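You operate a simulated robot arm through the tools that you are given. There is no shell and no other tool. Be economical: measure what you need, move in short steps, check, and stop when the job is done.

You are at the controls of a simulated robot arm. One attempt, no reset.

TASK
Put things in order on the counter. At the end: the teal dosing ball stands on top of the stain soap; the blue lint roll stands where the beige wooden brush stood; the beige wooden brush stands where the teal dosing ball stood; the black key fob stands where the blue lint roll stood; whatever was shut is shut again. Leave all else as you found it, and nothing knocked over.
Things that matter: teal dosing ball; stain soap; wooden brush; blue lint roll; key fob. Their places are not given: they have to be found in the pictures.

Only the result counts: the job must be done as asked and must still hold three seconds after the hand-in. Knocking over, shifting, dropping, spilling or breaking anything else fails it.

THE ROBOT
A 6-joint arm with a two-finger parallel gripper, fixed in place. Base frame: the origin is at the foot of the arm, x ahead of it, y to its left, z up; the work surface is at about z = 0. Units: mm, degrees, N and s.
With the tool pointing down near the work surface it reaches from about 120 to 500 mm from the base axis. Its first joint turns from -72.0 to 72.0 degrees. Payload 0.65 kg.
Tool frame: the origin (TCP) lies between the finger pads and is the grasp point; the fingertips stand 25 mm ahead of it; z points along the fingers, y is the line along which they close. Largest opening 76 mm; finger width 18, thickness 10; the body of the gripper, 36 by 78 mm, starts 45 mm behind the TCP.
Orientation is that of the tool frame in the base frame, as a unit quaternion [w, x, y, z]. With the fingers straight down and closing along the base's y, the tool's x points along the base's -x, its y along +y and its z along -z.

THE INTERFACE
- The arm moves only by the tool drive_tool. Its argument "plan" is a list of rows, each a list of 7 numbers: the shift along the base's x, y, z in units of 30 mm (1.0 is 30 mm), then the turn, a rotation vector about the base's x, y, z in units of 6 degrees (1.0 is 6 degrees), then the closure, from 0 (fully open) to 1 (shut). In form: [[tx, ty, tz, rx, ry, rz, gripper], ...]. A call has 1 to 10 rows; each row shifts and turns the commanded pose from where the row before left it. A call with a number of a shift or a turn outside -1 to 1 is refused whole. Rows are played at 5 a second. More than 50 mm and 8.6 degrees between two rows, or a gripper value outside its range, and nothing of the call is played. Where a pose cannot be reached the arm comes as near as it can. A force on the tool above 40 N (or 10 N above the force at the start of the call, whichever is more), or a blocked arm, ends the call early, and 0.2 s more pass. Each finger travels about 108 mm/s and halts on what it meets, pressing with about 28 N; the grip force reading is that of the motor and also rises with nothing between the fingers. The clock runs only during rows and for 0.2 s after the last one: add rows that do not move to give the fingers time. It gives the time, the measured TCP pose, the force on the tool (base axes), the opening and the grip force at its end, in the units of the frame above (readings bear some noise).
- Cameras (640 x 400 px; columns grow to the right, rows downward): "scene" is fixed at [63.4, 273.6, 424.7]; the picture's right is [-0.72, -0.70, 0.00], its down [-0.27, 0.28, -0.92] and it looks along [0.64, -0.66, -0.39] (base axes); focal length 214 px, centre (320, 200). "wrist" rides on the gripper at [-28, 0, -45] in the tool frame; the picture's right is [0.00, -1.00, 0.00], its down [0.97, 0.00, -0.24] and it looks along [0.24, 0.00, 0.97] (tool axes); focal length 218 px, centre (320, 200).
- camera(camera): a new picture of that camera. The clock stands still meanwhile.
- probe_pixels(camera, pixels): for up to 12 pixels [column, row] of the newest picture of that camera ("zoom" is the newest enlarged one), the place [x, y, z] in the base frame of the surface seen there, good to about 2 mm. The clock stands still meanwhile.
- close_up(camera, box): a new picture of the part [left, top, right, bottom] of that camera's present view, enlarged. The clock stands still meanwhile.
- finish_job(): hands the job in; it is judged then, once.

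Go step by step. Measure first, check grasps and placings, and put right what went wrong. The budget is 80 turns and 34 pictures, counting those below and the enlarged ones. Unless the task says otherwise, let go and move clear before handing in, and close with one line.

The tools are called after "Request:" as a command line: name --pt "numbers of a row" for each row, then --argument value for the rest, lists and objects as JSON in quotes. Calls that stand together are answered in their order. drive_tool: Moves the arm, as the interface text tells. Its arguments: {"type":"object","properties":{"plan":{"type":"array","items":{"type":"array","items":{"type":"number"}}}},"required":["plan"]} The other tools are called the same way: camera (camera) takes a picture; probe_pixels (camera, pixels) gives the place of the surface under pixels of a picture; close_up (camera, box) takes an enlarged picture of a part of a camera's view; finish_job () hands the job in.

At the start:

```text
time: 0.0
ee_pos: [318.3, 43.9, 346.1]
tcp_rot: [0.0, 0.0, 1.0, 0.001]
force: [0.4, 0.7, 0.5]
gripper_width: 75.8
grasp_force: 0.1
```

scene: 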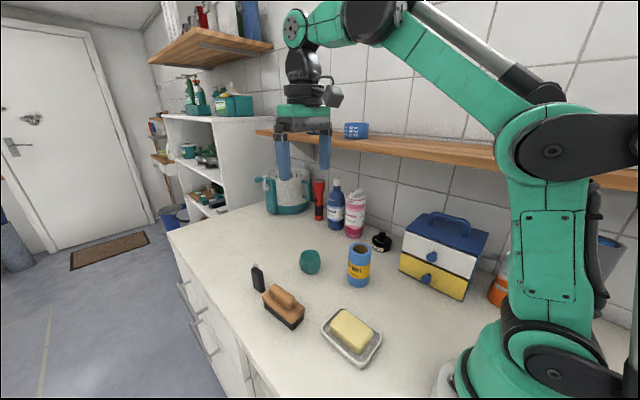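
wrist: 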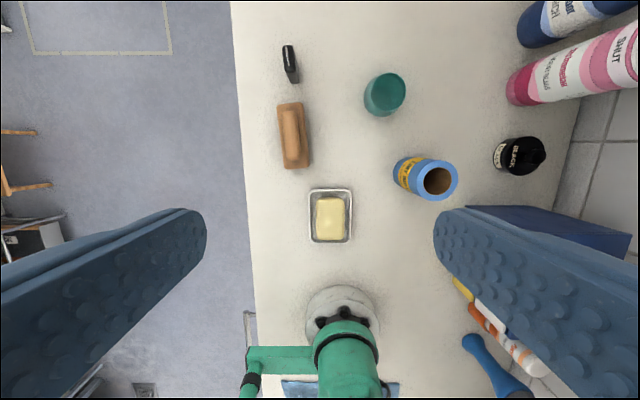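

The pictures show key fob (258,278), brush (284,306), ball (310,262), lint roll (358,265), and soap on a dish (352,332). I'll enlarge the scene and probe these.

Request:
close_up --camera "scene" --box '[230, 220, 422, 370]'

Request:
probe_pixels --camera "wrist" --pixels '[[385, 92], [330, 217], [290, 135], [303, 110], [295, 160], [288, 50], [292, 76], [438, 180], [410, 172], [335, 238], [365, 108], [315, 195]]'

Request:
close_up --camera "wrist" --box '[240, 30, 480, 260]'

```text
2.67 times, centred on (326, 295) of scene
```

zoom: 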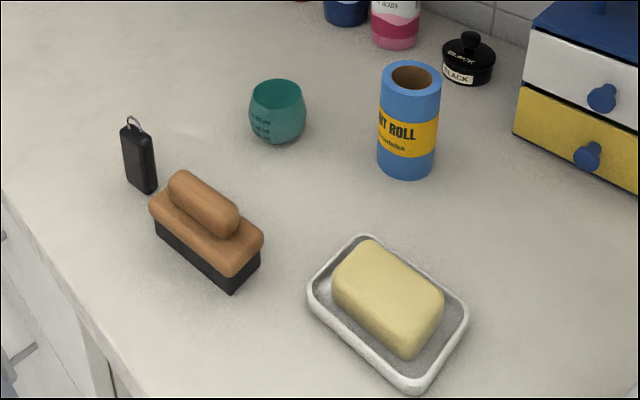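

```text
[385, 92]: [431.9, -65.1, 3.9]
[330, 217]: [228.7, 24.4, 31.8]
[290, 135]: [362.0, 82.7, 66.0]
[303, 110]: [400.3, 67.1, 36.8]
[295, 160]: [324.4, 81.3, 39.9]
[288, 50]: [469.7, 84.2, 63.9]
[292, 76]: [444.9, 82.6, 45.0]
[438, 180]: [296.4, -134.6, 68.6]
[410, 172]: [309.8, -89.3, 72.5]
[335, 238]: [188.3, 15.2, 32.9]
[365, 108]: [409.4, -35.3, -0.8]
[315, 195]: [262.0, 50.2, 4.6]
```

```text
1.74 times, centred on (360, 145) of wrist
```

zoom: 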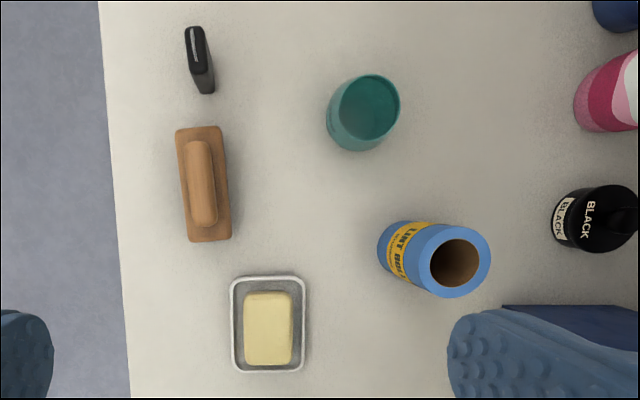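

The ball is an open cup and the soap sits in an open dish. I'm probing the outlines in the enlarged wrist view.

Request:
probe_pixels --camera "zoom" --pixels '[[180, 134], [218, 130], [227, 234], [191, 238], [373, 77], [396, 100], [344, 100], [368, 136], [433, 250], [486, 258], [460, 230], [454, 292]]'

Request:
probe_pixels --camera "zoom" --pixels '[[189, 32], [201, 30], [192, 68], [206, 66], [211, 88], [203, 92], [248, 298], [288, 296], [288, 360], [248, 360], [234, 282], [301, 368]]'

Request:
probe_pixels --camera "zoom" --pixels '[[335, 140], [358, 148], [330, 120], [382, 250], [400, 278], [395, 225], [200, 150], [203, 215], [193, 180], [210, 180], [182, 180], [225, 180]]'

```text
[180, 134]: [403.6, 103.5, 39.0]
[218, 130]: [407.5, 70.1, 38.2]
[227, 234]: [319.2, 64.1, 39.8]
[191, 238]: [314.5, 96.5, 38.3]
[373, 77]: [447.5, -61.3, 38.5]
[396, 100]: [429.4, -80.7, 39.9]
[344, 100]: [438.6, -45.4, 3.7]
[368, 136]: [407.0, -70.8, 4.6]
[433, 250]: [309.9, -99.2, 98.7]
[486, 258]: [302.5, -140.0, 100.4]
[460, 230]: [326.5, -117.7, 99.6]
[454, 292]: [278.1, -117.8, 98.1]
```

```text
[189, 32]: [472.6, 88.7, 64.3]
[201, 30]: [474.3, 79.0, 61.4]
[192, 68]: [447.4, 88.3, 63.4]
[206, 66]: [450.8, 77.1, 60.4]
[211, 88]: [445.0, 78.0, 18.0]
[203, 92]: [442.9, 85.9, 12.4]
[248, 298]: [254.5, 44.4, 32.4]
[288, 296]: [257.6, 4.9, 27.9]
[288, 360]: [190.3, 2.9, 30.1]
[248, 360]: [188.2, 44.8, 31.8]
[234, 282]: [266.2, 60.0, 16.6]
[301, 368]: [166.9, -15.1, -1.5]
```

```text
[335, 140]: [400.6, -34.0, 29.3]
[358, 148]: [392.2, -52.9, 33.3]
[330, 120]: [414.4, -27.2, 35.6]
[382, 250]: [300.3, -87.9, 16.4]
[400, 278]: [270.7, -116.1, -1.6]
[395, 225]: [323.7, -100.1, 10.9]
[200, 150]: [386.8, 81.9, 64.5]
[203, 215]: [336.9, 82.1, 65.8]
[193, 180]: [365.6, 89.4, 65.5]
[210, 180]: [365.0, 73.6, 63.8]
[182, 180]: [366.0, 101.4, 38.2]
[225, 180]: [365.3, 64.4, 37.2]
```

Rough places: fob (460,83) standing on edge, brush (361,83.5) yaw ~4°, ball ~(420,-54), lint roll ~(302,-117) 100 tall, soap (222,24) top ~32. I'm probing the wall-side obstacles and moving above the ball for a closer view.

Request:
probe_pixels --camera "scene" --pixels '[[382, 240], [382, 250], [355, 215], [404, 268], [411, 214], [400, 145], [355, 130], [462, 296], [300, 135], [434, 256], [444, 215], [334, 215]]'

Request:
drive_tool --pt "0.483 -0.467 -0.905 0 0 0 0" --pt "0.483 -0.467 -0.905 0 0 0 0" --pt "0.483 -0.467 -0.905 0 0 0 0" --pt "0.483 -0.467 -0.905 0 0 0 0" --pt "0.483 -0.467 -0.905 0 0 0 0" --pt "0.483 -0.467 -0.905 0 0 0 0" --pt "0.483 -0.467 -0.905 0 0 0 0" --pt "0 0 0 0 0 0 0"

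Request:
camera --camera "wrist"

```text
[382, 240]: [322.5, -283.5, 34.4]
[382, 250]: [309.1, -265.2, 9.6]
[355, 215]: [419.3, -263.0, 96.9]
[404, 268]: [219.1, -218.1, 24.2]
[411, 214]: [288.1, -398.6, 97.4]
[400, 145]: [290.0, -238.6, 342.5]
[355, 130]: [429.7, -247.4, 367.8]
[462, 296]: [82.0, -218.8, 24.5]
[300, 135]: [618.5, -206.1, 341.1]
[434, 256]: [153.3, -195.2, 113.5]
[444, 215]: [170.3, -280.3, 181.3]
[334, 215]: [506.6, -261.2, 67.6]
```

```text
time: 1.8
ee_pos: [419.0, -56.7, 155.0]
tcp_rot: [0.001, 0.0, 1.0, 0.0]
force: [-0.3, -0.1, 0.3]
gripper_width: 76.1
grasp_force: 0.0
```

```text
29 pictures are left
```

wrist: 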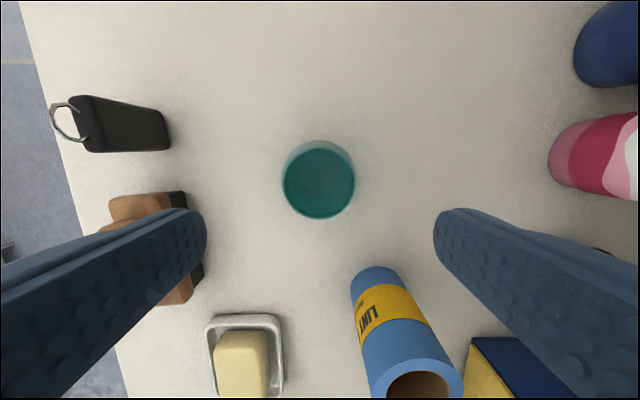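

Request:
probe_pixels --camera "wrist" --pixels '[[285, 183], [353, 183], [319, 150], [319, 217], [319, 185], [282, 172], [356, 172], [319, 143], [96, 98], [166, 113], [166, 148], [101, 150]]'

Request:
close_up --camera "wrist" --box '[260, 120, 380, 240]'

```text
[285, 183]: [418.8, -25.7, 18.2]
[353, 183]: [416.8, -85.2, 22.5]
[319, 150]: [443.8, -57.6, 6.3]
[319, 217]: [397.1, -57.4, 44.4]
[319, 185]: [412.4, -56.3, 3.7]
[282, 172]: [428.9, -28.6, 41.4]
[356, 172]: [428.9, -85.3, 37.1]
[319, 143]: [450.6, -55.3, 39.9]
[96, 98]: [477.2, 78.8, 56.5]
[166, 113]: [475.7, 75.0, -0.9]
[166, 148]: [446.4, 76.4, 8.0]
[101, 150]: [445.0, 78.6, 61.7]
```

```text
3.33 times, centred on (320, 180) of wrist
```

zoom: 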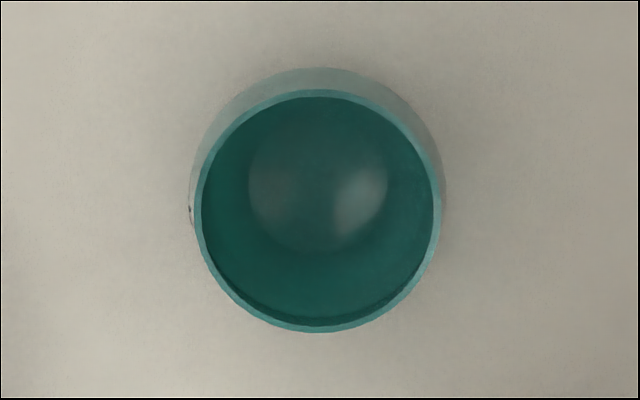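

The cup's centre is (420,-56.5), rim z≈46, width about 60, and the tool is already over it. I'll descend to z≈28 and close.

Request:
drive_tool --pt "0.03 0 -0.847 0 0 0 0" --pt "0 0 -0.847 0 0 0 0" --pt "0 0 -0.847 0 0 0 0" --pt "0 0 -0.847 0 0 0 0" --pt "0 0 -0.78 0 0 0 0" --pt "0 0 0 0 0 0 0" --pt "0 0 0 0 0 0 1" --pt "0 0 0 0 0 0 1" --pt "0 0 0 0 0 0 1"

```text
time: 3.8
ee_pos: [421.2, -55.1, 31.1]
tcp_rot: [0.0, 0.0, 1.0, 0.001]
force: [0.4, 0.2, 0.7]
gripper_width: 56.9
grasp_force: 28.4
```

The cup is held at width 57. I'll lift and carry it over the soap centre (222,24).

Request:
drive_tool --pt "0 0 1 0 0 0 1" --pt "0 0 1 0 0 0 1" --pt "0 0 1 0 0 0 1" --pt "-0.948 0.376 0 0 0 0 1" --pt "-0.948 0.376 0 0 0 0 1" --pt "-0.948 0.376 0 0 0 0 1" --pt "-0.948 0.376 0 0 0 0 1" --pt "-0.948 0.376 0 0 0 0 1" --pt "-0.948 0.376 0 0 0 0 1" --pt "-0.948 0.376 0 0 0 0 1"

Request:
camera --camera "wrist"

Request:
close_up --camera "scene" --box '[270, 230, 430, 380]'

```text
time: 6.0
ee_pos: [220.7, 25.1, 121.2]
tcp_rot: [-0.001, 0.0, 1.0, 0.0]
force: [-1.2, -0.2, 0.0]
gripper_width: 0.0
grasp_force: 23.5
```

```text
27 pictures are left
```

wrist: 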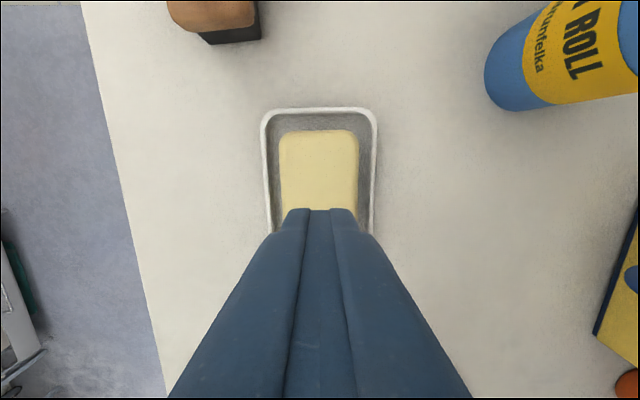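

```text
2.67 times, centred on (350, 305) of scene
```

zoom: 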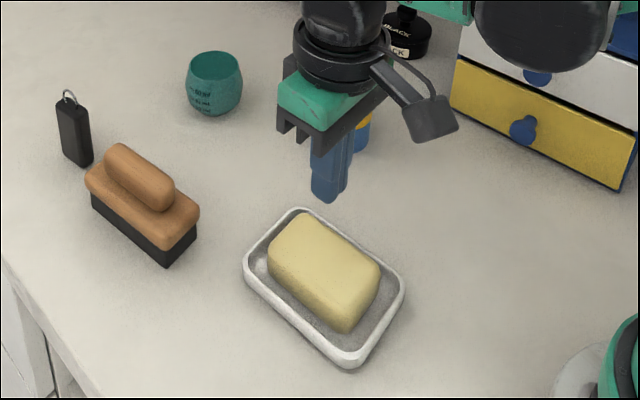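

The hand is empty: the cup slipped off and still stands near its start (zoom 213,83). The grip was too high on the bulge, so I'll go back, re-measure it and grip lower.

Request:
drive_tool --pt "0.948 -0.388 0.2 0 0 0 0" --pt "0.948 -0.388 0.2 0 0 0 0" --pt "0.948 -0.388 0.2 0 0 0 0" --pt "0.948 -0.388 0.2 0 0 0 0" --pt "0.948 -0.388 0 0 0 0 0" --pt "0.948 -0.388 0 0 0 0 0" --pt "0.948 -0.388 0 0 0 0 0" --pt "0 0 0 0 0 0 0"

Request:
close_up --camera "wrist" --box '[240, 100, 400, 260]'

```text
time: 7.8
ee_pos: [419.6, -56.3, 144.2]
tcp_rot: [0.0, 0.0, 1.0, 0.001]
force: [-0.3, -0.3, 0.0]
gripper_width: 76.0
grasp_force: 0.1
```

```text
2.50 times, centred on (320, 180) of wrist
```

zoom: 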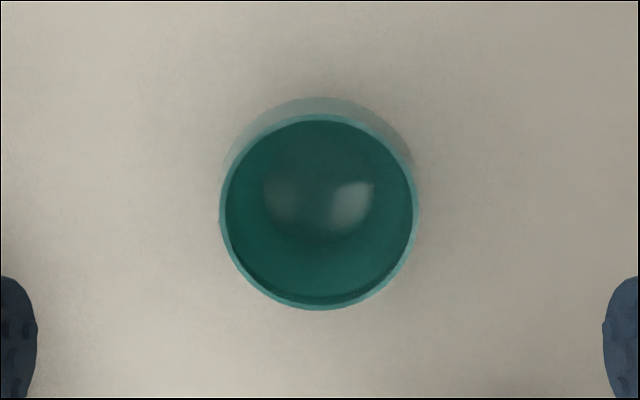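

The cup is at about (421,-56), practically unmoved. I'll descend to z≈26.5, grip, lift slowly by 9 mm and check.

Request:
drive_tool --pt "0.02 0 -0.8 0 0 0 0" --pt "0 0 -0.8 0 0 0 0" --pt "0 0 -0.8 0 0 0 0" --pt "0 0 -0.8 0 0 0 0" --pt "0 0 -0.75 0 0 0 0" --pt "0 0 0 0 0 0 0" --pt "0 0 0 0 0 0 1" --pt "0 0 0 0 0 0 1" --pt "0 0 0 0 0 0 1" --pt "0 0 0 0 0 0 1"

Request:
drive_tool --pt "0 0 0.1 0 0 0 1" --pt "0 0 0.1 0 0 0 1" --pt "0 0 0.1 0 0 0 1" --pt "0 0 0.1 0 0 0 1" --pt "0 0 0.1 0 0 0 1" --pt "0 0 0 0 0 0 1"

Request:
close_up --camera "scene" --box '[260, 210, 360, 290]'

```text
time: 10.0
ee_pos: [420.0, -55.4, 26.0]
tcp_rot: [0.0, 0.001, 1.0, 0.0]
force: [1.1, 0.4, -0.9]
gripper_width: 56.3
grasp_force: 28.1
```

```text
time: 11.4
ee_pos: [420.9, -57.4, 41.7]
tcp_rot: [0.0, 0.001, 1.0, 0.001]
force: [0.0, -0.1, -0.1]
gripper_width: 56.6
grasp_force: 27.7
```

```text
5.00 times, centred on (310, 250) of scene
```

zoom: 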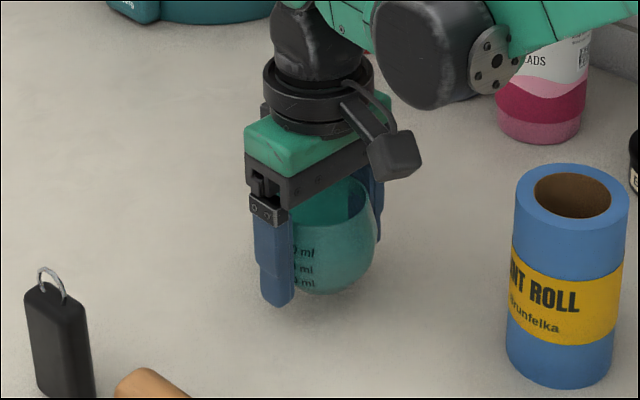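

The width holds at 56.6 after 15 mm of lift. I'll continue slowly and watch the width.

Request:
drive_tool --pt "0 0 0.15 0 0 0 1" --pt "0 0 0.2 0 0 0 1" --pt "0 0 0.25 0 0 0 1" --pt "0 0 0.3 0 0 0 1" --pt "0 0 0.35 0 0 0 1" --pt "0 0 0.4 0 0 0 1" --pt "0 0 0.3 0 0 0 1" --pt "0 0 0.2 0 0 0 1" --pt "0 0 0 0 0 0 1"

Request:
close_up --camera "scene" --box '[260, 210, 360, 290]'

```text
time: 13.4
ee_pos: [421.2, -53.9, 107.0]
tcp_rot: [-0.001, 0.0, 1.0, 0.0]
force: [0.0, -0.5, -1.2]
gripper_width: 56.5
grasp_force: 28.1
```

```text
5.00 times, centred on (310, 250) of scene
```

zoom: 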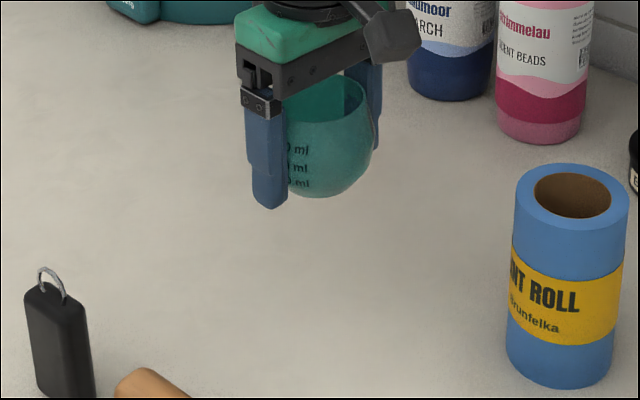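

The cup is lifted clear and held. I'll carry it gently to the soap.

Request:
drive_tool --pt "-0.4 0.161 0 0 0 0 1" --pt "-0.6 0.241 0 0 0 0 1" --pt "-0.72 0.29 0 0 0 0 1" --pt "-0.8 0.321 0 0 0 0 1" --pt "-0.8 0.321 0 0 0 0 1" --pt "-0.8 0.321 0 0 0 0 1" --pt "-0.8 0.321 0 0 0 0 1" --pt "-0.72 0.29 0 0 0 0 1" --pt "-0.6 0.241 0 0 0 0 1" --pt "-0.393 0.16 0 0 0 0 1"

Request:
drive_tool --pt "0 0 -0.3 0 0 0 1" --pt "0 0 -0.4 0 0 0 1" --pt "0 0 -0.3 0 0 0 1" --pt "0 0 -0.2 0 0 0 1" --pt "0 0 0 0 0 0 1"

Request:
close_up --camera "scene" --box '[290, 270, 410, 370]'

Request:
camera --camera "wrist"

```text
time: 15.6
ee_pos: [223.5, 20.6, 105.2]
tcp_rot: [0.0, 0.001, 1.0, 0.0]
force: [-0.7, -0.2, -0.8]
gripper_width: 56.1
grasp_force: 27.8
```

```text
time: 16.8
ee_pos: [221.7, 23.6, 70.1]
tcp_rot: [0.0, 0.0, 1.0, 0.0]
force: [0.8, 0.2, 0.1]
gripper_width: 56.2
grasp_force: 27.9
```

```text
4.00 times, centred on (350, 320) of scene
```

zoom: 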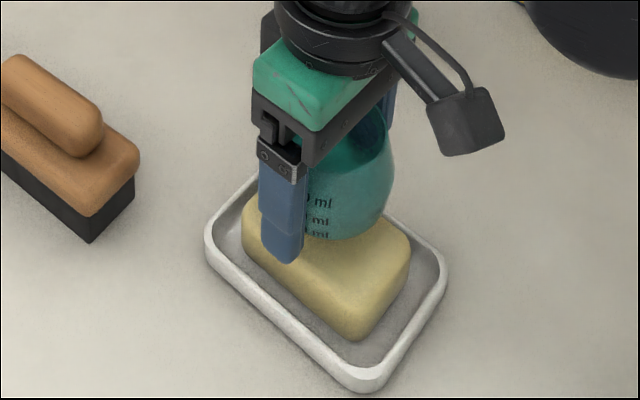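

```text
21 pictures are left
```

wrist: 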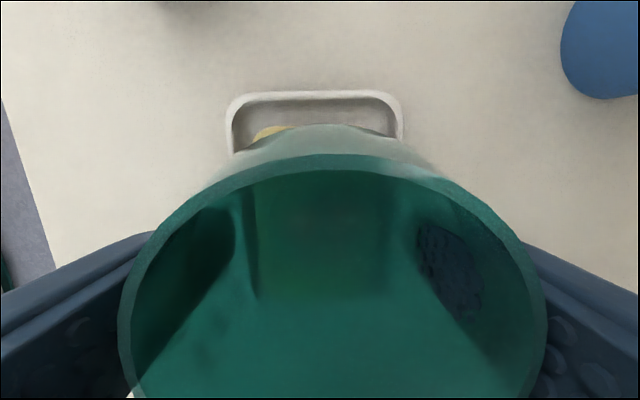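

The cup is centred over the soap with ~11 mm left. I'll lower slowly.

Request:
drive_tool --pt "0.0 0 -0.13 0 0 0 1" --pt "0 0 -0.1 0 0 0 1" --pt "0 0 -0.08 0 0 0 1" --pt "0 0 -0.05 0 0 0 1" --pt "0 0 0 0 0 0 1"

Request:
close_up --camera "scene" --box '[310, 280, 390, 350]'

```text
time: 18.0
ee_pos: [223.1, 21.6, 58.3]
tcp_rot: [0.0, 0.0, 1.0, 0.0]
force: [-0.2, 0.2, 1.2]
gripper_width: 56.5
grasp_force: 27.7
```

```text
5.71 times, centred on (350, 315) of scene
```

zoom: 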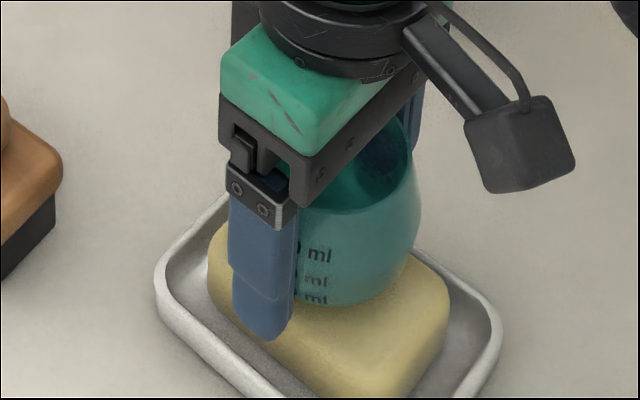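

Contact is not yet clear in the force reading. I'll creep down a few more millimetres.

Request:
drive_tool --pt "0 0 -0.033 0 0 0 1" --pt "0 0 0 0 0 0 1"

Request:
drive_tool --pt "0 0 -0.033 0 0 0 1" --pt "0 0 0 0 0 0 1"

```text
time: 18.6
ee_pos: [222.3, 22.9, 58.2]
tcp_rot: [0.0, -0.001, 1.0, 0.001]
force: [0.9, 2.7, 23.6]
gripper_width: 56.4
grasp_force: 28.1
```

```text
time: 19.2
ee_pos: [224.0, 24.1, 58.3]
tcp_rot: [0.0, 0.0, 1.0, 0.0]
force: [0.4, -1.1, 24.6]
gripper_width: 56.2
grasp_force: 28.0
```

The cup rests on the soap (24 N). I'll ease up slightly, open and check before rising.

Request:
drive_tool --pt "0 0 0.04 0 0 0 1" --pt "0 0 0 0 0 0 1" --pt "0 0 0 0 0 0 0.15" --pt "0 0 0 0 0 0 0" --pt "0 0 0 0 0 0 0" --pt "0 0 0.3 0 0 0 0" --pt "0 0 0.8 0 0 0 0" --pt "0 0 0.9 0 0 0 0" --pt "0 0 0.9 0 0 0 0" --pt "0 0 0 0 0 0 0"

Request:
camera --camera "wrist"

Request:
close_up --camera "scene" --box '[290, 270, 410, 370]'

```text
time: 21.4
ee_pos: [224.4, 22.8, 147.1]
tcp_rot: [0.0, 0.0, 1.0, 0.0]
force: [0.5, -0.1, 0.3]
gripper_width: 75.8
grasp_force: 0.0
```

```text
19 pictures are left
```

wrist: 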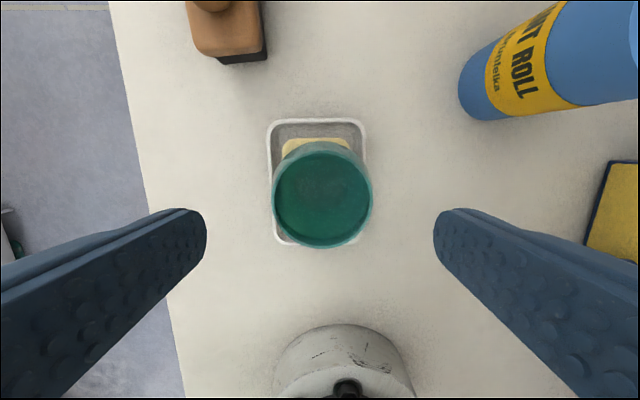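

```text
4.00 times, centred on (350, 320) of scene
```

zoom: 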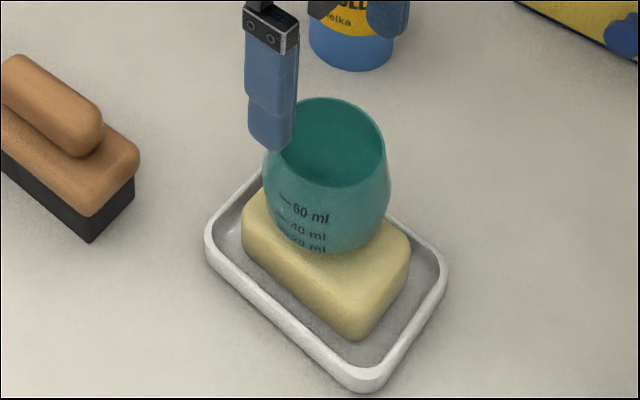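

The cup stands upright on the soap. Next I'll move above the brush for a centred view, turning 4° to match its yaw.

Request:
drive_tool --pt "0.772 0.331 0.1 0 0 0.115 0" --pt "0.772 0.331 0.1 0 0 0.115 0" --pt "0.772 0.331 0 0 0 0.115 0" --pt "0.772 0.331 0 0 0 0.115 0" --pt "0.772 0.331 0 0 0 0.115 0" --pt "0.772 0.331 0 0 0 0.115 0" --pt "0 0 0 0 0 0 0"

Request:
camera --camera "wrist"

Request:
probe_pixels --camera "wrist" --pixels '[[320, 130], [320, 200], [320, 250], [300, 200], [340, 200], [305, 150], [335, 150]]'

```text
time: 23.0
ee_pos: [362.5, 80.9, 151.0]
tcp_rot: [0.0, -0.036, 0.999, 0.0]
force: [-0.6, -0.1, 1.0]
gripper_width: 76.1
grasp_force: 0.0
```

```text
17 pictures are left
```

wrist: 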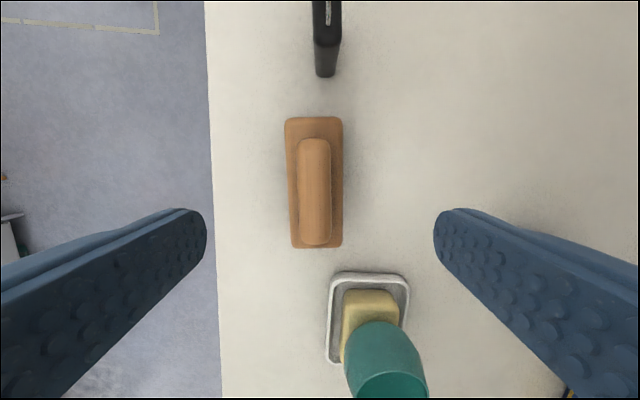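

```text
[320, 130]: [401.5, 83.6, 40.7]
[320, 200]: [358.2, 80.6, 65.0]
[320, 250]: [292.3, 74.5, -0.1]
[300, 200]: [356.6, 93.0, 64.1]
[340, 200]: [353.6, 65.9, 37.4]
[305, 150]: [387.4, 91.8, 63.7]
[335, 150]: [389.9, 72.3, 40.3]
```

The brush sits ~2.5 mm to +y of the tool line (centre col 315) with about 1° more yaw. I'll correct, descend to z≈31 and grip the wooden plate.

Request:
drive_tool --pt "0 0.08 -0.8 0 0 0.15 0" --pt "0 0 -0.8 0 0 0 0" --pt "0 0 -0.8 0 0 0 0" --pt "0 0 -0.8 0 0 0 0" --pt "0 0 -0.8 0 0 0 0" --pt "0 0 0 0 0 0 0" --pt "0 0 0 0 0 0 1" --pt "0 0 0 0 0 0 1" --pt "0 0 0 0 0 0 1" --pt "0 0 0 0 0 0 1"

Request:
drive_tool --pt "0 0 0.1 0 0 0 1" --pt "0 0 0.2 0 0 0 1" --pt "0 0 0.3 0 0 0 1" --pt "0 0 0.4 0 0 0 1" --pt "0 0 0.5 0 0 0 1" --pt "0 0 0.4 0 0 0 1" --pt "0 0 0.1 0 0 0 1" --pt "0 0 0 0 0 0 1"

Request:
close_up --camera "scene" --box '[230, 220, 390, 350]'

```text
time: 25.2
ee_pos: [361.2, 84.2, 32.7]
tcp_rot: [0.0, -0.044, 0.999, 0.001]
force: [-1.0, -0.3, 0.0]
gripper_width: 41.6
grasp_force: 28.1
```

```text
time: 27.0
ee_pos: [362.4, 84.3, 91.4]
tcp_rot: [0.0, -0.045, 0.999, 0.0]
force: [0.6, -0.4, -0.9]
gripper_width: 41.9
grasp_force: 27.9
```

```text
3.08 times, centred on (310, 285) of scene
```

zoom: 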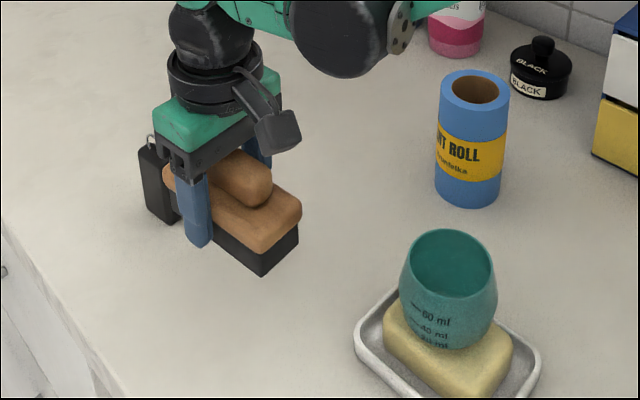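

The brush is held (width 41.8) and lifted 60 mm. I'll carry it to the cup's old place (420,-56.5).

Request:
drive_tool --pt "0.148 -0.35 0 0 0 0 1" --pt "0.233 -0.55 0 0 0 0 1" --pt "0.297 -0.7 0 0 0 0 1" --pt "0.318 -0.75 0 0 0 0 1" --pt "0.318 -0.75 0 0 0 0 1" --pt "0.297 -0.7 0 0 0 0 1" --pt "0.233 -0.55 0 0 0 0 1" --pt "0.137 -0.323 0 0 0 0 1" --pt "0 0 0 0 0 0 1"

Request:
drive_tool --pt "0 0 -0.3 0 0 0 1" --pt "0 0 -0.5 0 0 0 1" --pt "0 0 -0.5 0 0 0 1" --pt "0 0 -0.35 0 0 0 1" --pt "0 0 -0.2 0 0 0 1" --pt "0 0 -0.1 0 0 0 1" --pt "0 0 0 0 0 0 1"

```text
time: 29.0
ee_pos: [418.4, -55.1, 90.5]
tcp_rot: [0.001, -0.043, 0.999, 0.0]
force: [0.2, -0.3, -1.1]
gripper_width: 41.9
grasp_force: 28.3
```

```text
time: 30.6
ee_pos: [421.1, -55.7, 32.2]
tcp_rot: [0.001, -0.044, 0.999, 0.0]
force: [-0.9, -1.3, 18.1]
gripper_width: 41.5
grasp_force: 27.8
```

Contact is 18 N, so the brush is down. I'll release, rise, move over the lint roll and undo the turn.

Request:
drive_tool --pt "0 0 0 0 0 0 0.3" --pt "0 0 0 0 0 0 0.1" --pt "0 0 0 0 0 0 0" --pt "0 0 0.3 0 0 0 0" --pt "0 0 0.8 0 0 0 0" --pt "0 0 1 0 0 0 0" --pt "0 0 1 0 0 0 0" --pt "0 0 1 0 0 0 0" --pt "0 0 1 0 0 0 0"

Request:
drive_tool --pt "-0.8 -0.42 0.1 0 0 -0.21 0" --pt "-0.8 -0.42 0 0 0 -0.21 0" --pt "-0.8 -0.42 0 0 0 -0.21 0" --pt "-0.8 -0.42 0 0 0 -0.21 0" --pt "-0.75 -0.42 0 0 0 0 0" --pt "0 0 0 0 0 0 0"

Request:
camera --camera "wrist"

Request:
camera --camera "scene"

```text
time: 32.6
ee_pos: [417.9, -55.3, 186.2]
tcp_rot: [-0.001, -0.043, 0.999, 0.0]
force: [-0.1, 0.4, 0.5]
gripper_width: 76.1
grasp_force: 0.0
```

```text
time: 34.0
ee_pos: [299.6, -118.2, 188.8]
tcp_rot: [0.0, 0.0, 1.0, 0.0]
force: [0.3, -0.7, 0.1]
gripper_width: 76.0
grasp_force: 0.1
```

```text
15 pictures are left
```

wrist: 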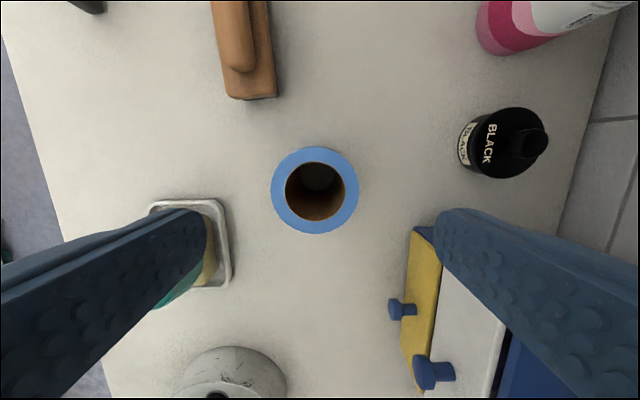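

```text
14 pictures are left
```

scene: 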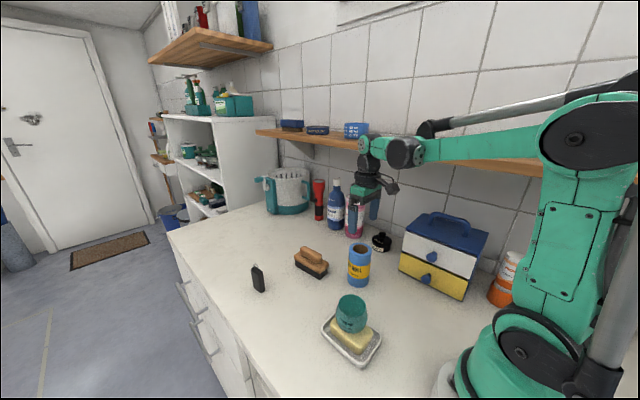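

The roll's ring centre (315,190) gives (302,-115), so I need +3 mm in y; the brush and cup look right in the scene. I'll descend to z≈64 and grip.

Request:
drive_tool --pt "0 0.1 -0.833 0 0 0 0" --pt "0 0 -0.833 0 0 0 0" --pt "0 0 -0.833 0 0 0 0" --pt "0 0 -0.833 0 0 0 0" --pt "0 0 -0.833 0 0 0 0" --pt "0 0 0 0 0 0 0" --pt "0 0 0 0 0 0 1" --pt "0 0 0 0 0 0 1" --pt "0 0 0 0 0 0 1" --pt "0 0 0 0 0 0 1"

Request:
drive_tool --pt "0 0 0.1 0 0 0 1" --pt "0 0 0.2 0 0 0 1" --pt "0 0 0.4 0 0 0 1" --pt "0 0 0.6 0 0 0 1" --pt "0 0 0.8 0 0 0 1" --pt "0 0 0.6 0 0 0 1" --pt "0 0 0.3 0 0 0 1" --pt "0 0 0 0 0 0 1"

Request:
close_up --camera "scene" --box '[290, 170, 450, 300]'

```text
time: 36.2
ee_pos: [302.0, -116.2, 65.4]
tcp_rot: [0.0, 0.001, 1.0, 0.0]
force: [-1.2, -0.2, 0.4]
gripper_width: 55.0
grasp_force: 27.6
```

```text
time: 38.0
ee_pos: [302.0, -115.9, 154.6]
tcp_rot: [0.0, 0.0, 1.0, -0.001]
force: [0.2, -0.3, 0.2]
gripper_width: 54.9
grasp_force: 27.7
```

```text
3.08 times, centred on (370, 235) of scene
```

zoom: 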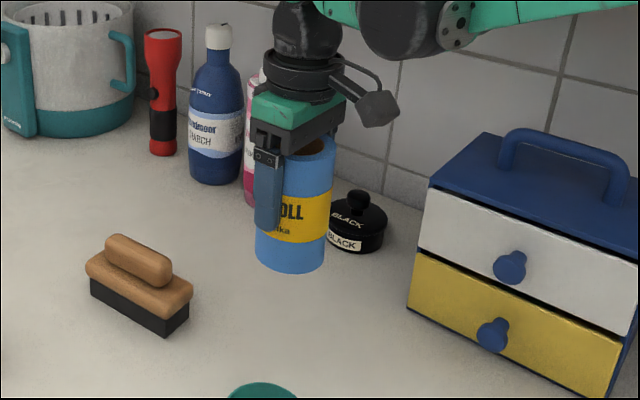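

The roll is held and lifted (width 55). I'll carry it to the brush's old place (361,84).

Request:
drive_tool --pt "0.103 0.35 0 0 0 0 1" --pt "0.177 0.6 0 0 0 0 1" --pt "0.236 0.8 0 0 0 0 1" --pt "0.251 0.85 0 0 0 0 1" --pt "0.251 0.85 0 0 0 0 1" --pt "0.251 0.85 0 0 0 0 1" --pt "0.251 0.85 0 0 0 0 1" --pt "0.207 0.7 0 0 0 0 1" --pt "0.148 0.5 0 0 0 0 1" --pt "0.091 0.307 0 0 0 0 1"

Request:
drive_tool --pt "0 0 -0.3 0 0 0 1" --pt "0 0 -0.6 0 0 0 1" --pt "0 0 -0.7 0 0 0 1" --pt "0 0 -0.6 0 0 0 1" --pt "0 0 -0.4 0 0 0 1" --pt "0 0 -0.2 0 0 0 1" --pt "0 0 -0.1 0 0 0 1" --pt "0 0 -0.06 0 0 0 1" --pt "0 0 0 0 0 0 1"

```text
time: 40.2
ee_pos: [361.2, 86.2, 155.1]
tcp_rot: [0.0, 0.001, 1.0, 0.0]
force: [-0.1, -0.4, -0.5]
gripper_width: 55.3
grasp_force: 27.6
```

```text
time: 42.2
ee_pos: [360.7, 83.9, 64.9]
tcp_rot: [0.0, 0.0, 1.0, 0.0]
force: [-0.3, 0.6, -1.0]
gripper_width: 55.1
grasp_force: 28.3
```

No contact yet at z 64.9, so I'll creep down.

Request:
drive_tool --pt "0 0 -0.04 0 0 0 1" --pt "0 0 0 0 0 0 1"

Request:
drive_tool --pt "0 0 -0.025 0 0 0 1" --pt "0 0 0 0 0 0 1"

```text
time: 42.8
ee_pos: [361.1, 84.1, 64.6]
tcp_rot: [-0.001, 0.0, 1.0, 0.0]
force: [-3.4, 3.7, 17.6]
gripper_width: 55.2
grasp_force: 27.6
```

```text
time: 43.4
ee_pos: [361.4, 83.3, 63.0]
tcp_rot: [0.0, 0.0, 1.0, 0.0]
force: [-5.4, 2.7, 14.3]
gripper_width: 55.1
grasp_force: 27.5
```

The roll is on the counter (17 N). I'll release, rise, and move above the fob.

Request:
drive_tool --pt "0 0 0.02 0 0 0 0.3" --pt "0 0 0 0 0 0 0.1" --pt "0 0 0 0 0 0 0" --pt "0 0 0.3 0 0 0 0" --pt "0 0 0.8 0 0 0 0" --pt "0 0 1 0 0 0 0" --pt "0 0 1 0 0 0 0" --pt "0 0 0.5 0 0 0 0"

Request:
drive_tool --pt "0.8 0 0 0 0 0 0" --pt "0.8 0 0 0 0 0 0" --pt "0.8 0 0 0 0 0 0" --pt "0.8 0 0 0 0 0 0" --pt "0 0 0 0 0 0 0"

Request:
camera --camera "wrist"

Request:
close_up --camera "scene" --box '[220, 210, 400, 370]'

```text
time: 45.2
ee_pos: [360.3, 84.0, 172.8]
tcp_rot: [-0.001, 0.0, 1.0, 0.0]
force: [-0.4, -0.6, -0.5]
gripper_width: 75.9
grasp_force: 0.1
```

```text
time: 46.4
ee_pos: [456.4, 83.0, 172.5]
tcp_rot: [0.001, 0.0, 1.0, 0.0]
force: [0.2, -0.1, 0.1]
gripper_width: 76.1
grasp_force: 0.1
```

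```text
12 pictures are left
```

wrist: 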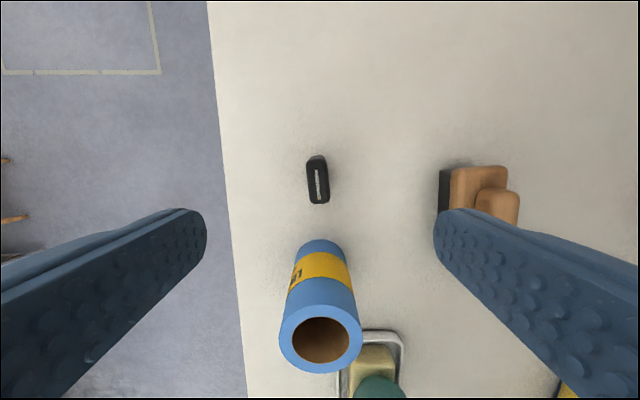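

```text
2.50 times, centred on (310, 290) of scene
```

zoom: 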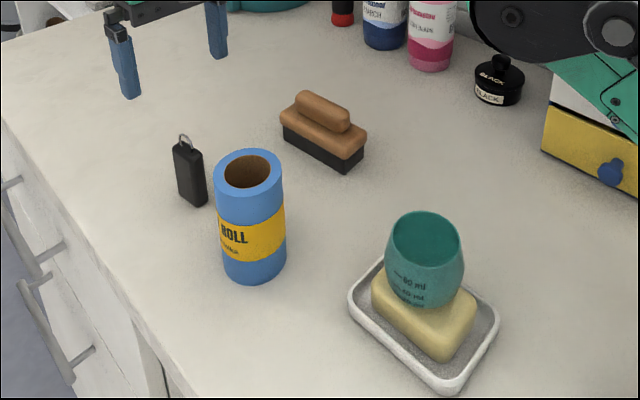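

All placed items stand upright. I'll enlarge the fob to measure its yaw and centre.

Request:
close_up --camera "wrist" --box '[280, 140, 360, 220]'

Request:
probe_pixels --camera "zoom" --pixels '[[312, 130], [326, 280], [305, 180], [340, 180], [265, 180], [345, 270], [295, 110], [320, 310], [325, 85], [380, 200]]'

```text
5.00 times, centred on (320, 180) of wrist
```

zoom: 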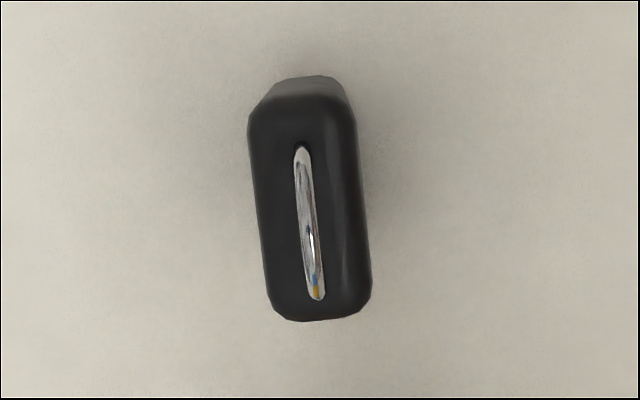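

```text
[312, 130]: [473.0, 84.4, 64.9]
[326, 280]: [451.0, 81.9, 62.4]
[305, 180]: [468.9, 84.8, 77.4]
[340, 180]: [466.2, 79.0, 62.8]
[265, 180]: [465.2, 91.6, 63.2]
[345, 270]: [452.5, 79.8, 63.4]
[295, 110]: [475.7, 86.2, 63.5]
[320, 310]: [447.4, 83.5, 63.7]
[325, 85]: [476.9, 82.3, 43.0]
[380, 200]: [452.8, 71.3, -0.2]
```

The fob has yaw ≈ +6.3° and centre ≈ (461.5,84.5). I'll align, descend to z≈45 and grip.

Request:
drive_tool --pt "0.14 0.0 -0.3 0 0 0.525 0" --pt "0 0.02 -0.8 0 0 0.525 0" --pt "0 0 -0.846 0 0 0 0" --pt "0 0 -0.846 0 0 0 0" --pt "0 0 -0.846 0 0 0 0" --pt "0 0 -0.6 0 0 0 0" --pt "0 0 0 0 0 0 0"

Request:
close_up --camera "scene" --box '[210, 220, 310, 310]'

```text
time: 48.0
ee_pos: [462.0, 84.7, 43.9]
tcp_rot: [0.0, -0.055, 0.998, 0.0]
force: [-0.7, -0.2, 0.5]
gripper_width: 76.2
grasp_force: 0.1
```

```text
4.44 times, centred on (260, 265) of scene
```

zoom: 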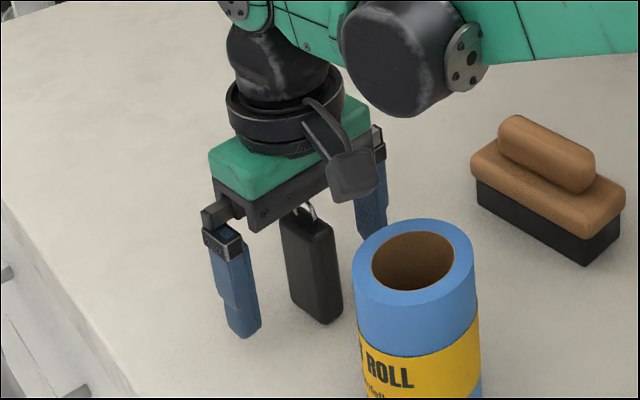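

The fob is centred between the fingers. I'll close gradually and lift to clear the roll.

Request:
drive_tool --pt "0 0 0 0 0 0 0.4" --pt "0 0 0 0 0 0 0.6" --pt "0 0 0 0 0 0 0.72" --pt "0 0 0 0 0 0 0.8" --pt "0 0 0 0 0 0 1" --pt "0 0 0 0 0 0 1" --pt "0 0 0 0 0 0 1"

Request:
drive_tool --pt "0 0 0.1 0 0 0 1" --pt "0 0 0.3 0 0 0 1" --pt "0 0 0.6 0 0 0 1" --pt "0 0 0.8 0 0 0 1" --pt "0 0 0.8 0 0 0 1" --pt "0 0 0.7 0 0 0 1" --pt "0 0 0.5 0 0 0 1" --pt "0 0 0.2 0 0 0 1" --pt "0 0 0 0 0 0 1"

Request:
close_up --camera "scene" --box '[210, 180, 340, 300]'

```text
time: 49.6
ee_pos: [461.2, 84.3, 44.0]
tcp_rot: [-0.001, -0.055, 0.998, 0.0]
force: [0.4, -0.4, 0.0]
gripper_width: 15.2
grasp_force: 28.4
```

```text
time: 51.6
ee_pos: [462.9, 84.4, 164.8]
tcp_rot: [0.001, -0.055, 0.998, -0.001]
force: [1.1, -0.1, -0.1]
gripper_width: 15.3
grasp_force: 27.8
```

```text
3.33 times, centred on (275, 240) of scene
```

zoom: 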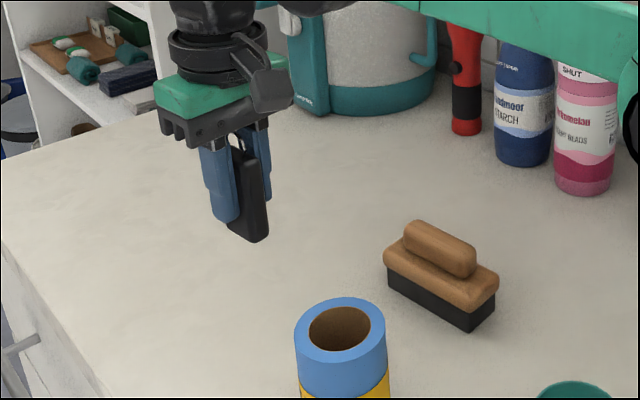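

The fob is held and lifted 120 mm. I'll carry it to the roll's old place (302,-115).

Request:
drive_tool --pt "-0.278 -0.35 0 0 0 0 1" --pt "-0.477 -0.6 0 0 0 0 1" --pt "-0.636 -0.8 0 0 0 0 1" --pt "-0.676 -0.85 0 0 0 0 1" --pt "-0.676 -0.85 0 0 0 0 1" --pt "-0.676 -0.85 0 0 0 0 1" --pt "-0.676 -0.85 0 0 0 0 1" --pt "-0.572 -0.72 0 0 0 0 1" --pt "-0.397 -0.5 0 0 0 0 1" --pt "-0.244 -0.307 0 0 0 0 1"

Request:
drive_tool --pt "0 0 -0.3 0 0 0 1" --pt "0 0 -0.6 0 0 0 1" --pt "0 0 -0.8 0 0 0 1" --pt "0 0 -0.8 0 0 0 1" --pt "0 0 -0.6 0 0 0 1" --pt "0 0 -0.45 0 0 0 1" --pt "0 0 -0.25 0 0 0 1" --pt "0 0 -0.14 0 0 0 1" --pt "0 0 0 0 0 0 1"

```text
time: 53.8
ee_pos: [302.1, -115.1, 163.8]
tcp_rot: [0.0, -0.055, 0.998, 0.0]
force: [0.1, -0.2, -0.4]
gripper_width: 15.2
grasp_force: 27.6
```

```text
time: 55.8
ee_pos: [302.8, -114.9, 46.4]
tcp_rot: [0.001, -0.054, 0.999, 0.001]
force: [0.5, 0.3, 0.5]
gripper_width: 15.1
grasp_force: 28.0
```

Lowered 118 of 120 mm without contact; I'll creep down the rest.

Request:
drive_tool --pt "0 0 -0.04 0 0 0 1" --pt "0 0 0 0 0 0 1"

Request:
drive_tool --pt "0 0 -0.03 0 0 0 1" --pt "0 0 0 0 0 0 1"

```text
time: 56.4
ee_pos: [303.3, -116.0, 44.6]
tcp_rot: [0.0, -0.055, 0.998, -0.001]
force: [0.1, -0.1, -0.3]
gripper_width: 15.0
grasp_force: 27.8
```

```text
time: 57.0
ee_pos: [303.6, -115.7, 44.3]
tcp_rot: [-0.001, -0.055, 0.998, 0.0]
force: [0.6, 0.3, -0.1]
gripper_width: 15.2
grasp_force: 28.4
```

Request:
drive_tool --pt "0 0 -0.025 0 0 0 1" --pt "0 0 0 0 0 0 1"

Request:
drive_tool --pt "0 0 -0.015 0 0 0 1" --pt "0 0 0 0 0 0 1"

```text
time: 57.6
ee_pos: [301.9, -115.8, 43.1]
tcp_rot: [0.0, -0.055, 0.998, 0.0]
force: [1.0, 0.3, 25.4]
gripper_width: 15.4
grasp_force: 28.5
```

```text
time: 58.2
ee_pos: [301.8, -116.3, 42.3]
tcp_rot: [0.0, -0.055, 0.998, 0.0]
force: [1.2, 1.8, 25.4]
gripper_width: 15.1
grasp_force: 28.4
```

The fob touches the counter (25 N). I'll ease up a touch, open evenly and rise straight up.

Request:
drive_tool --pt "0 0 0.02 0 0 0 1" --pt "0 0 0 0 0 0 0.75" --pt "0 0 0 0 0 0 0.5" --pt "0 0 0 0 0 0 0.2" --pt "0 0 0 0 0 0 0" --pt "0 0 0.4 0 0 0 0" --pt "0 0 0.9 0 0 0 0" --pt "0 0 1 0 0 0 0" --pt "0 0 1 0 0 0 0" --pt "0 0 1 0 0 0 0"

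Request:
drive_tool --pt "0 0.5 0.8 0 0 -0.5 0" --pt "0 0.5 0.8 0 0 -0.5 0" --pt "0 0.5 0.8 0 0 0 0" --pt "0 0.5 0.8 0 0 0 0" --pt "0 0 0 0 0 0 0"

Request:
camera --camera "wrist"

Request:
camera --camera "scene"

```text
time: 60.4
ee_pos: [301.4, -115.7, 172.5]
tcp_rot: [0.0, -0.056, 0.998, 0.0]
force: [-0.4, 0.0, -0.7]
gripper_width: 76.3
grasp_force: 0.0
```

```text
time: 61.6
ee_pos: [301.1, -54.9, 268.8]
tcp_rot: [-0.001, -0.003, 1.0, 0.0]
force: [0.2, -0.1, -0.1]
gripper_width: 75.6
grasp_force: 0.2
```

```text
7 pictures are left
```

wrist: 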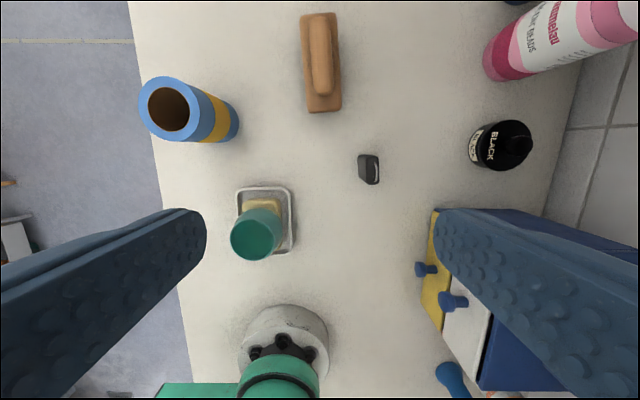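

```text
6 pictures are left
```

scene: 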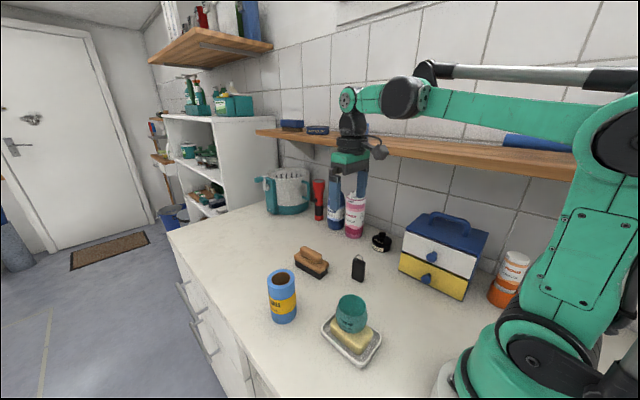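

Everything stands upright in the new arrangement. I'll do one quick probe of the final places.

Request:
probe_pixels --camera "wrist" --pixels '[[305, 17], [338, 108], [304, 60], [338, 60], [362, 160], [377, 180], [145, 108], [192, 108], [165, 137]]'

```text
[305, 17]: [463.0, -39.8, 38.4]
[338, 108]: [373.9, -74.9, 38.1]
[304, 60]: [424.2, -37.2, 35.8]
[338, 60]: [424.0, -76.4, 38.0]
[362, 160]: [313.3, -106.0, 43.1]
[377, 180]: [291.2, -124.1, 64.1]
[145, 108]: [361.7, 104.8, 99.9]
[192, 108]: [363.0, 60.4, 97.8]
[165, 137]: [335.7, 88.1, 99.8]
```

The probes put the brush at about (419,-57), the fob at about (302,-115) and the roll at about (362,83). All match their targets, so I'm handing in.

Request:
finish_job

```text
The job is handed in.
```

I handed the job in with all four items moved. The teal ball stands on the soap, and the lint roll stands where the brush stood. The brush stands where the ball stood, and the key fob where the lint roll stood. The last pictures showed all of them upright, and the drawers were never opened.
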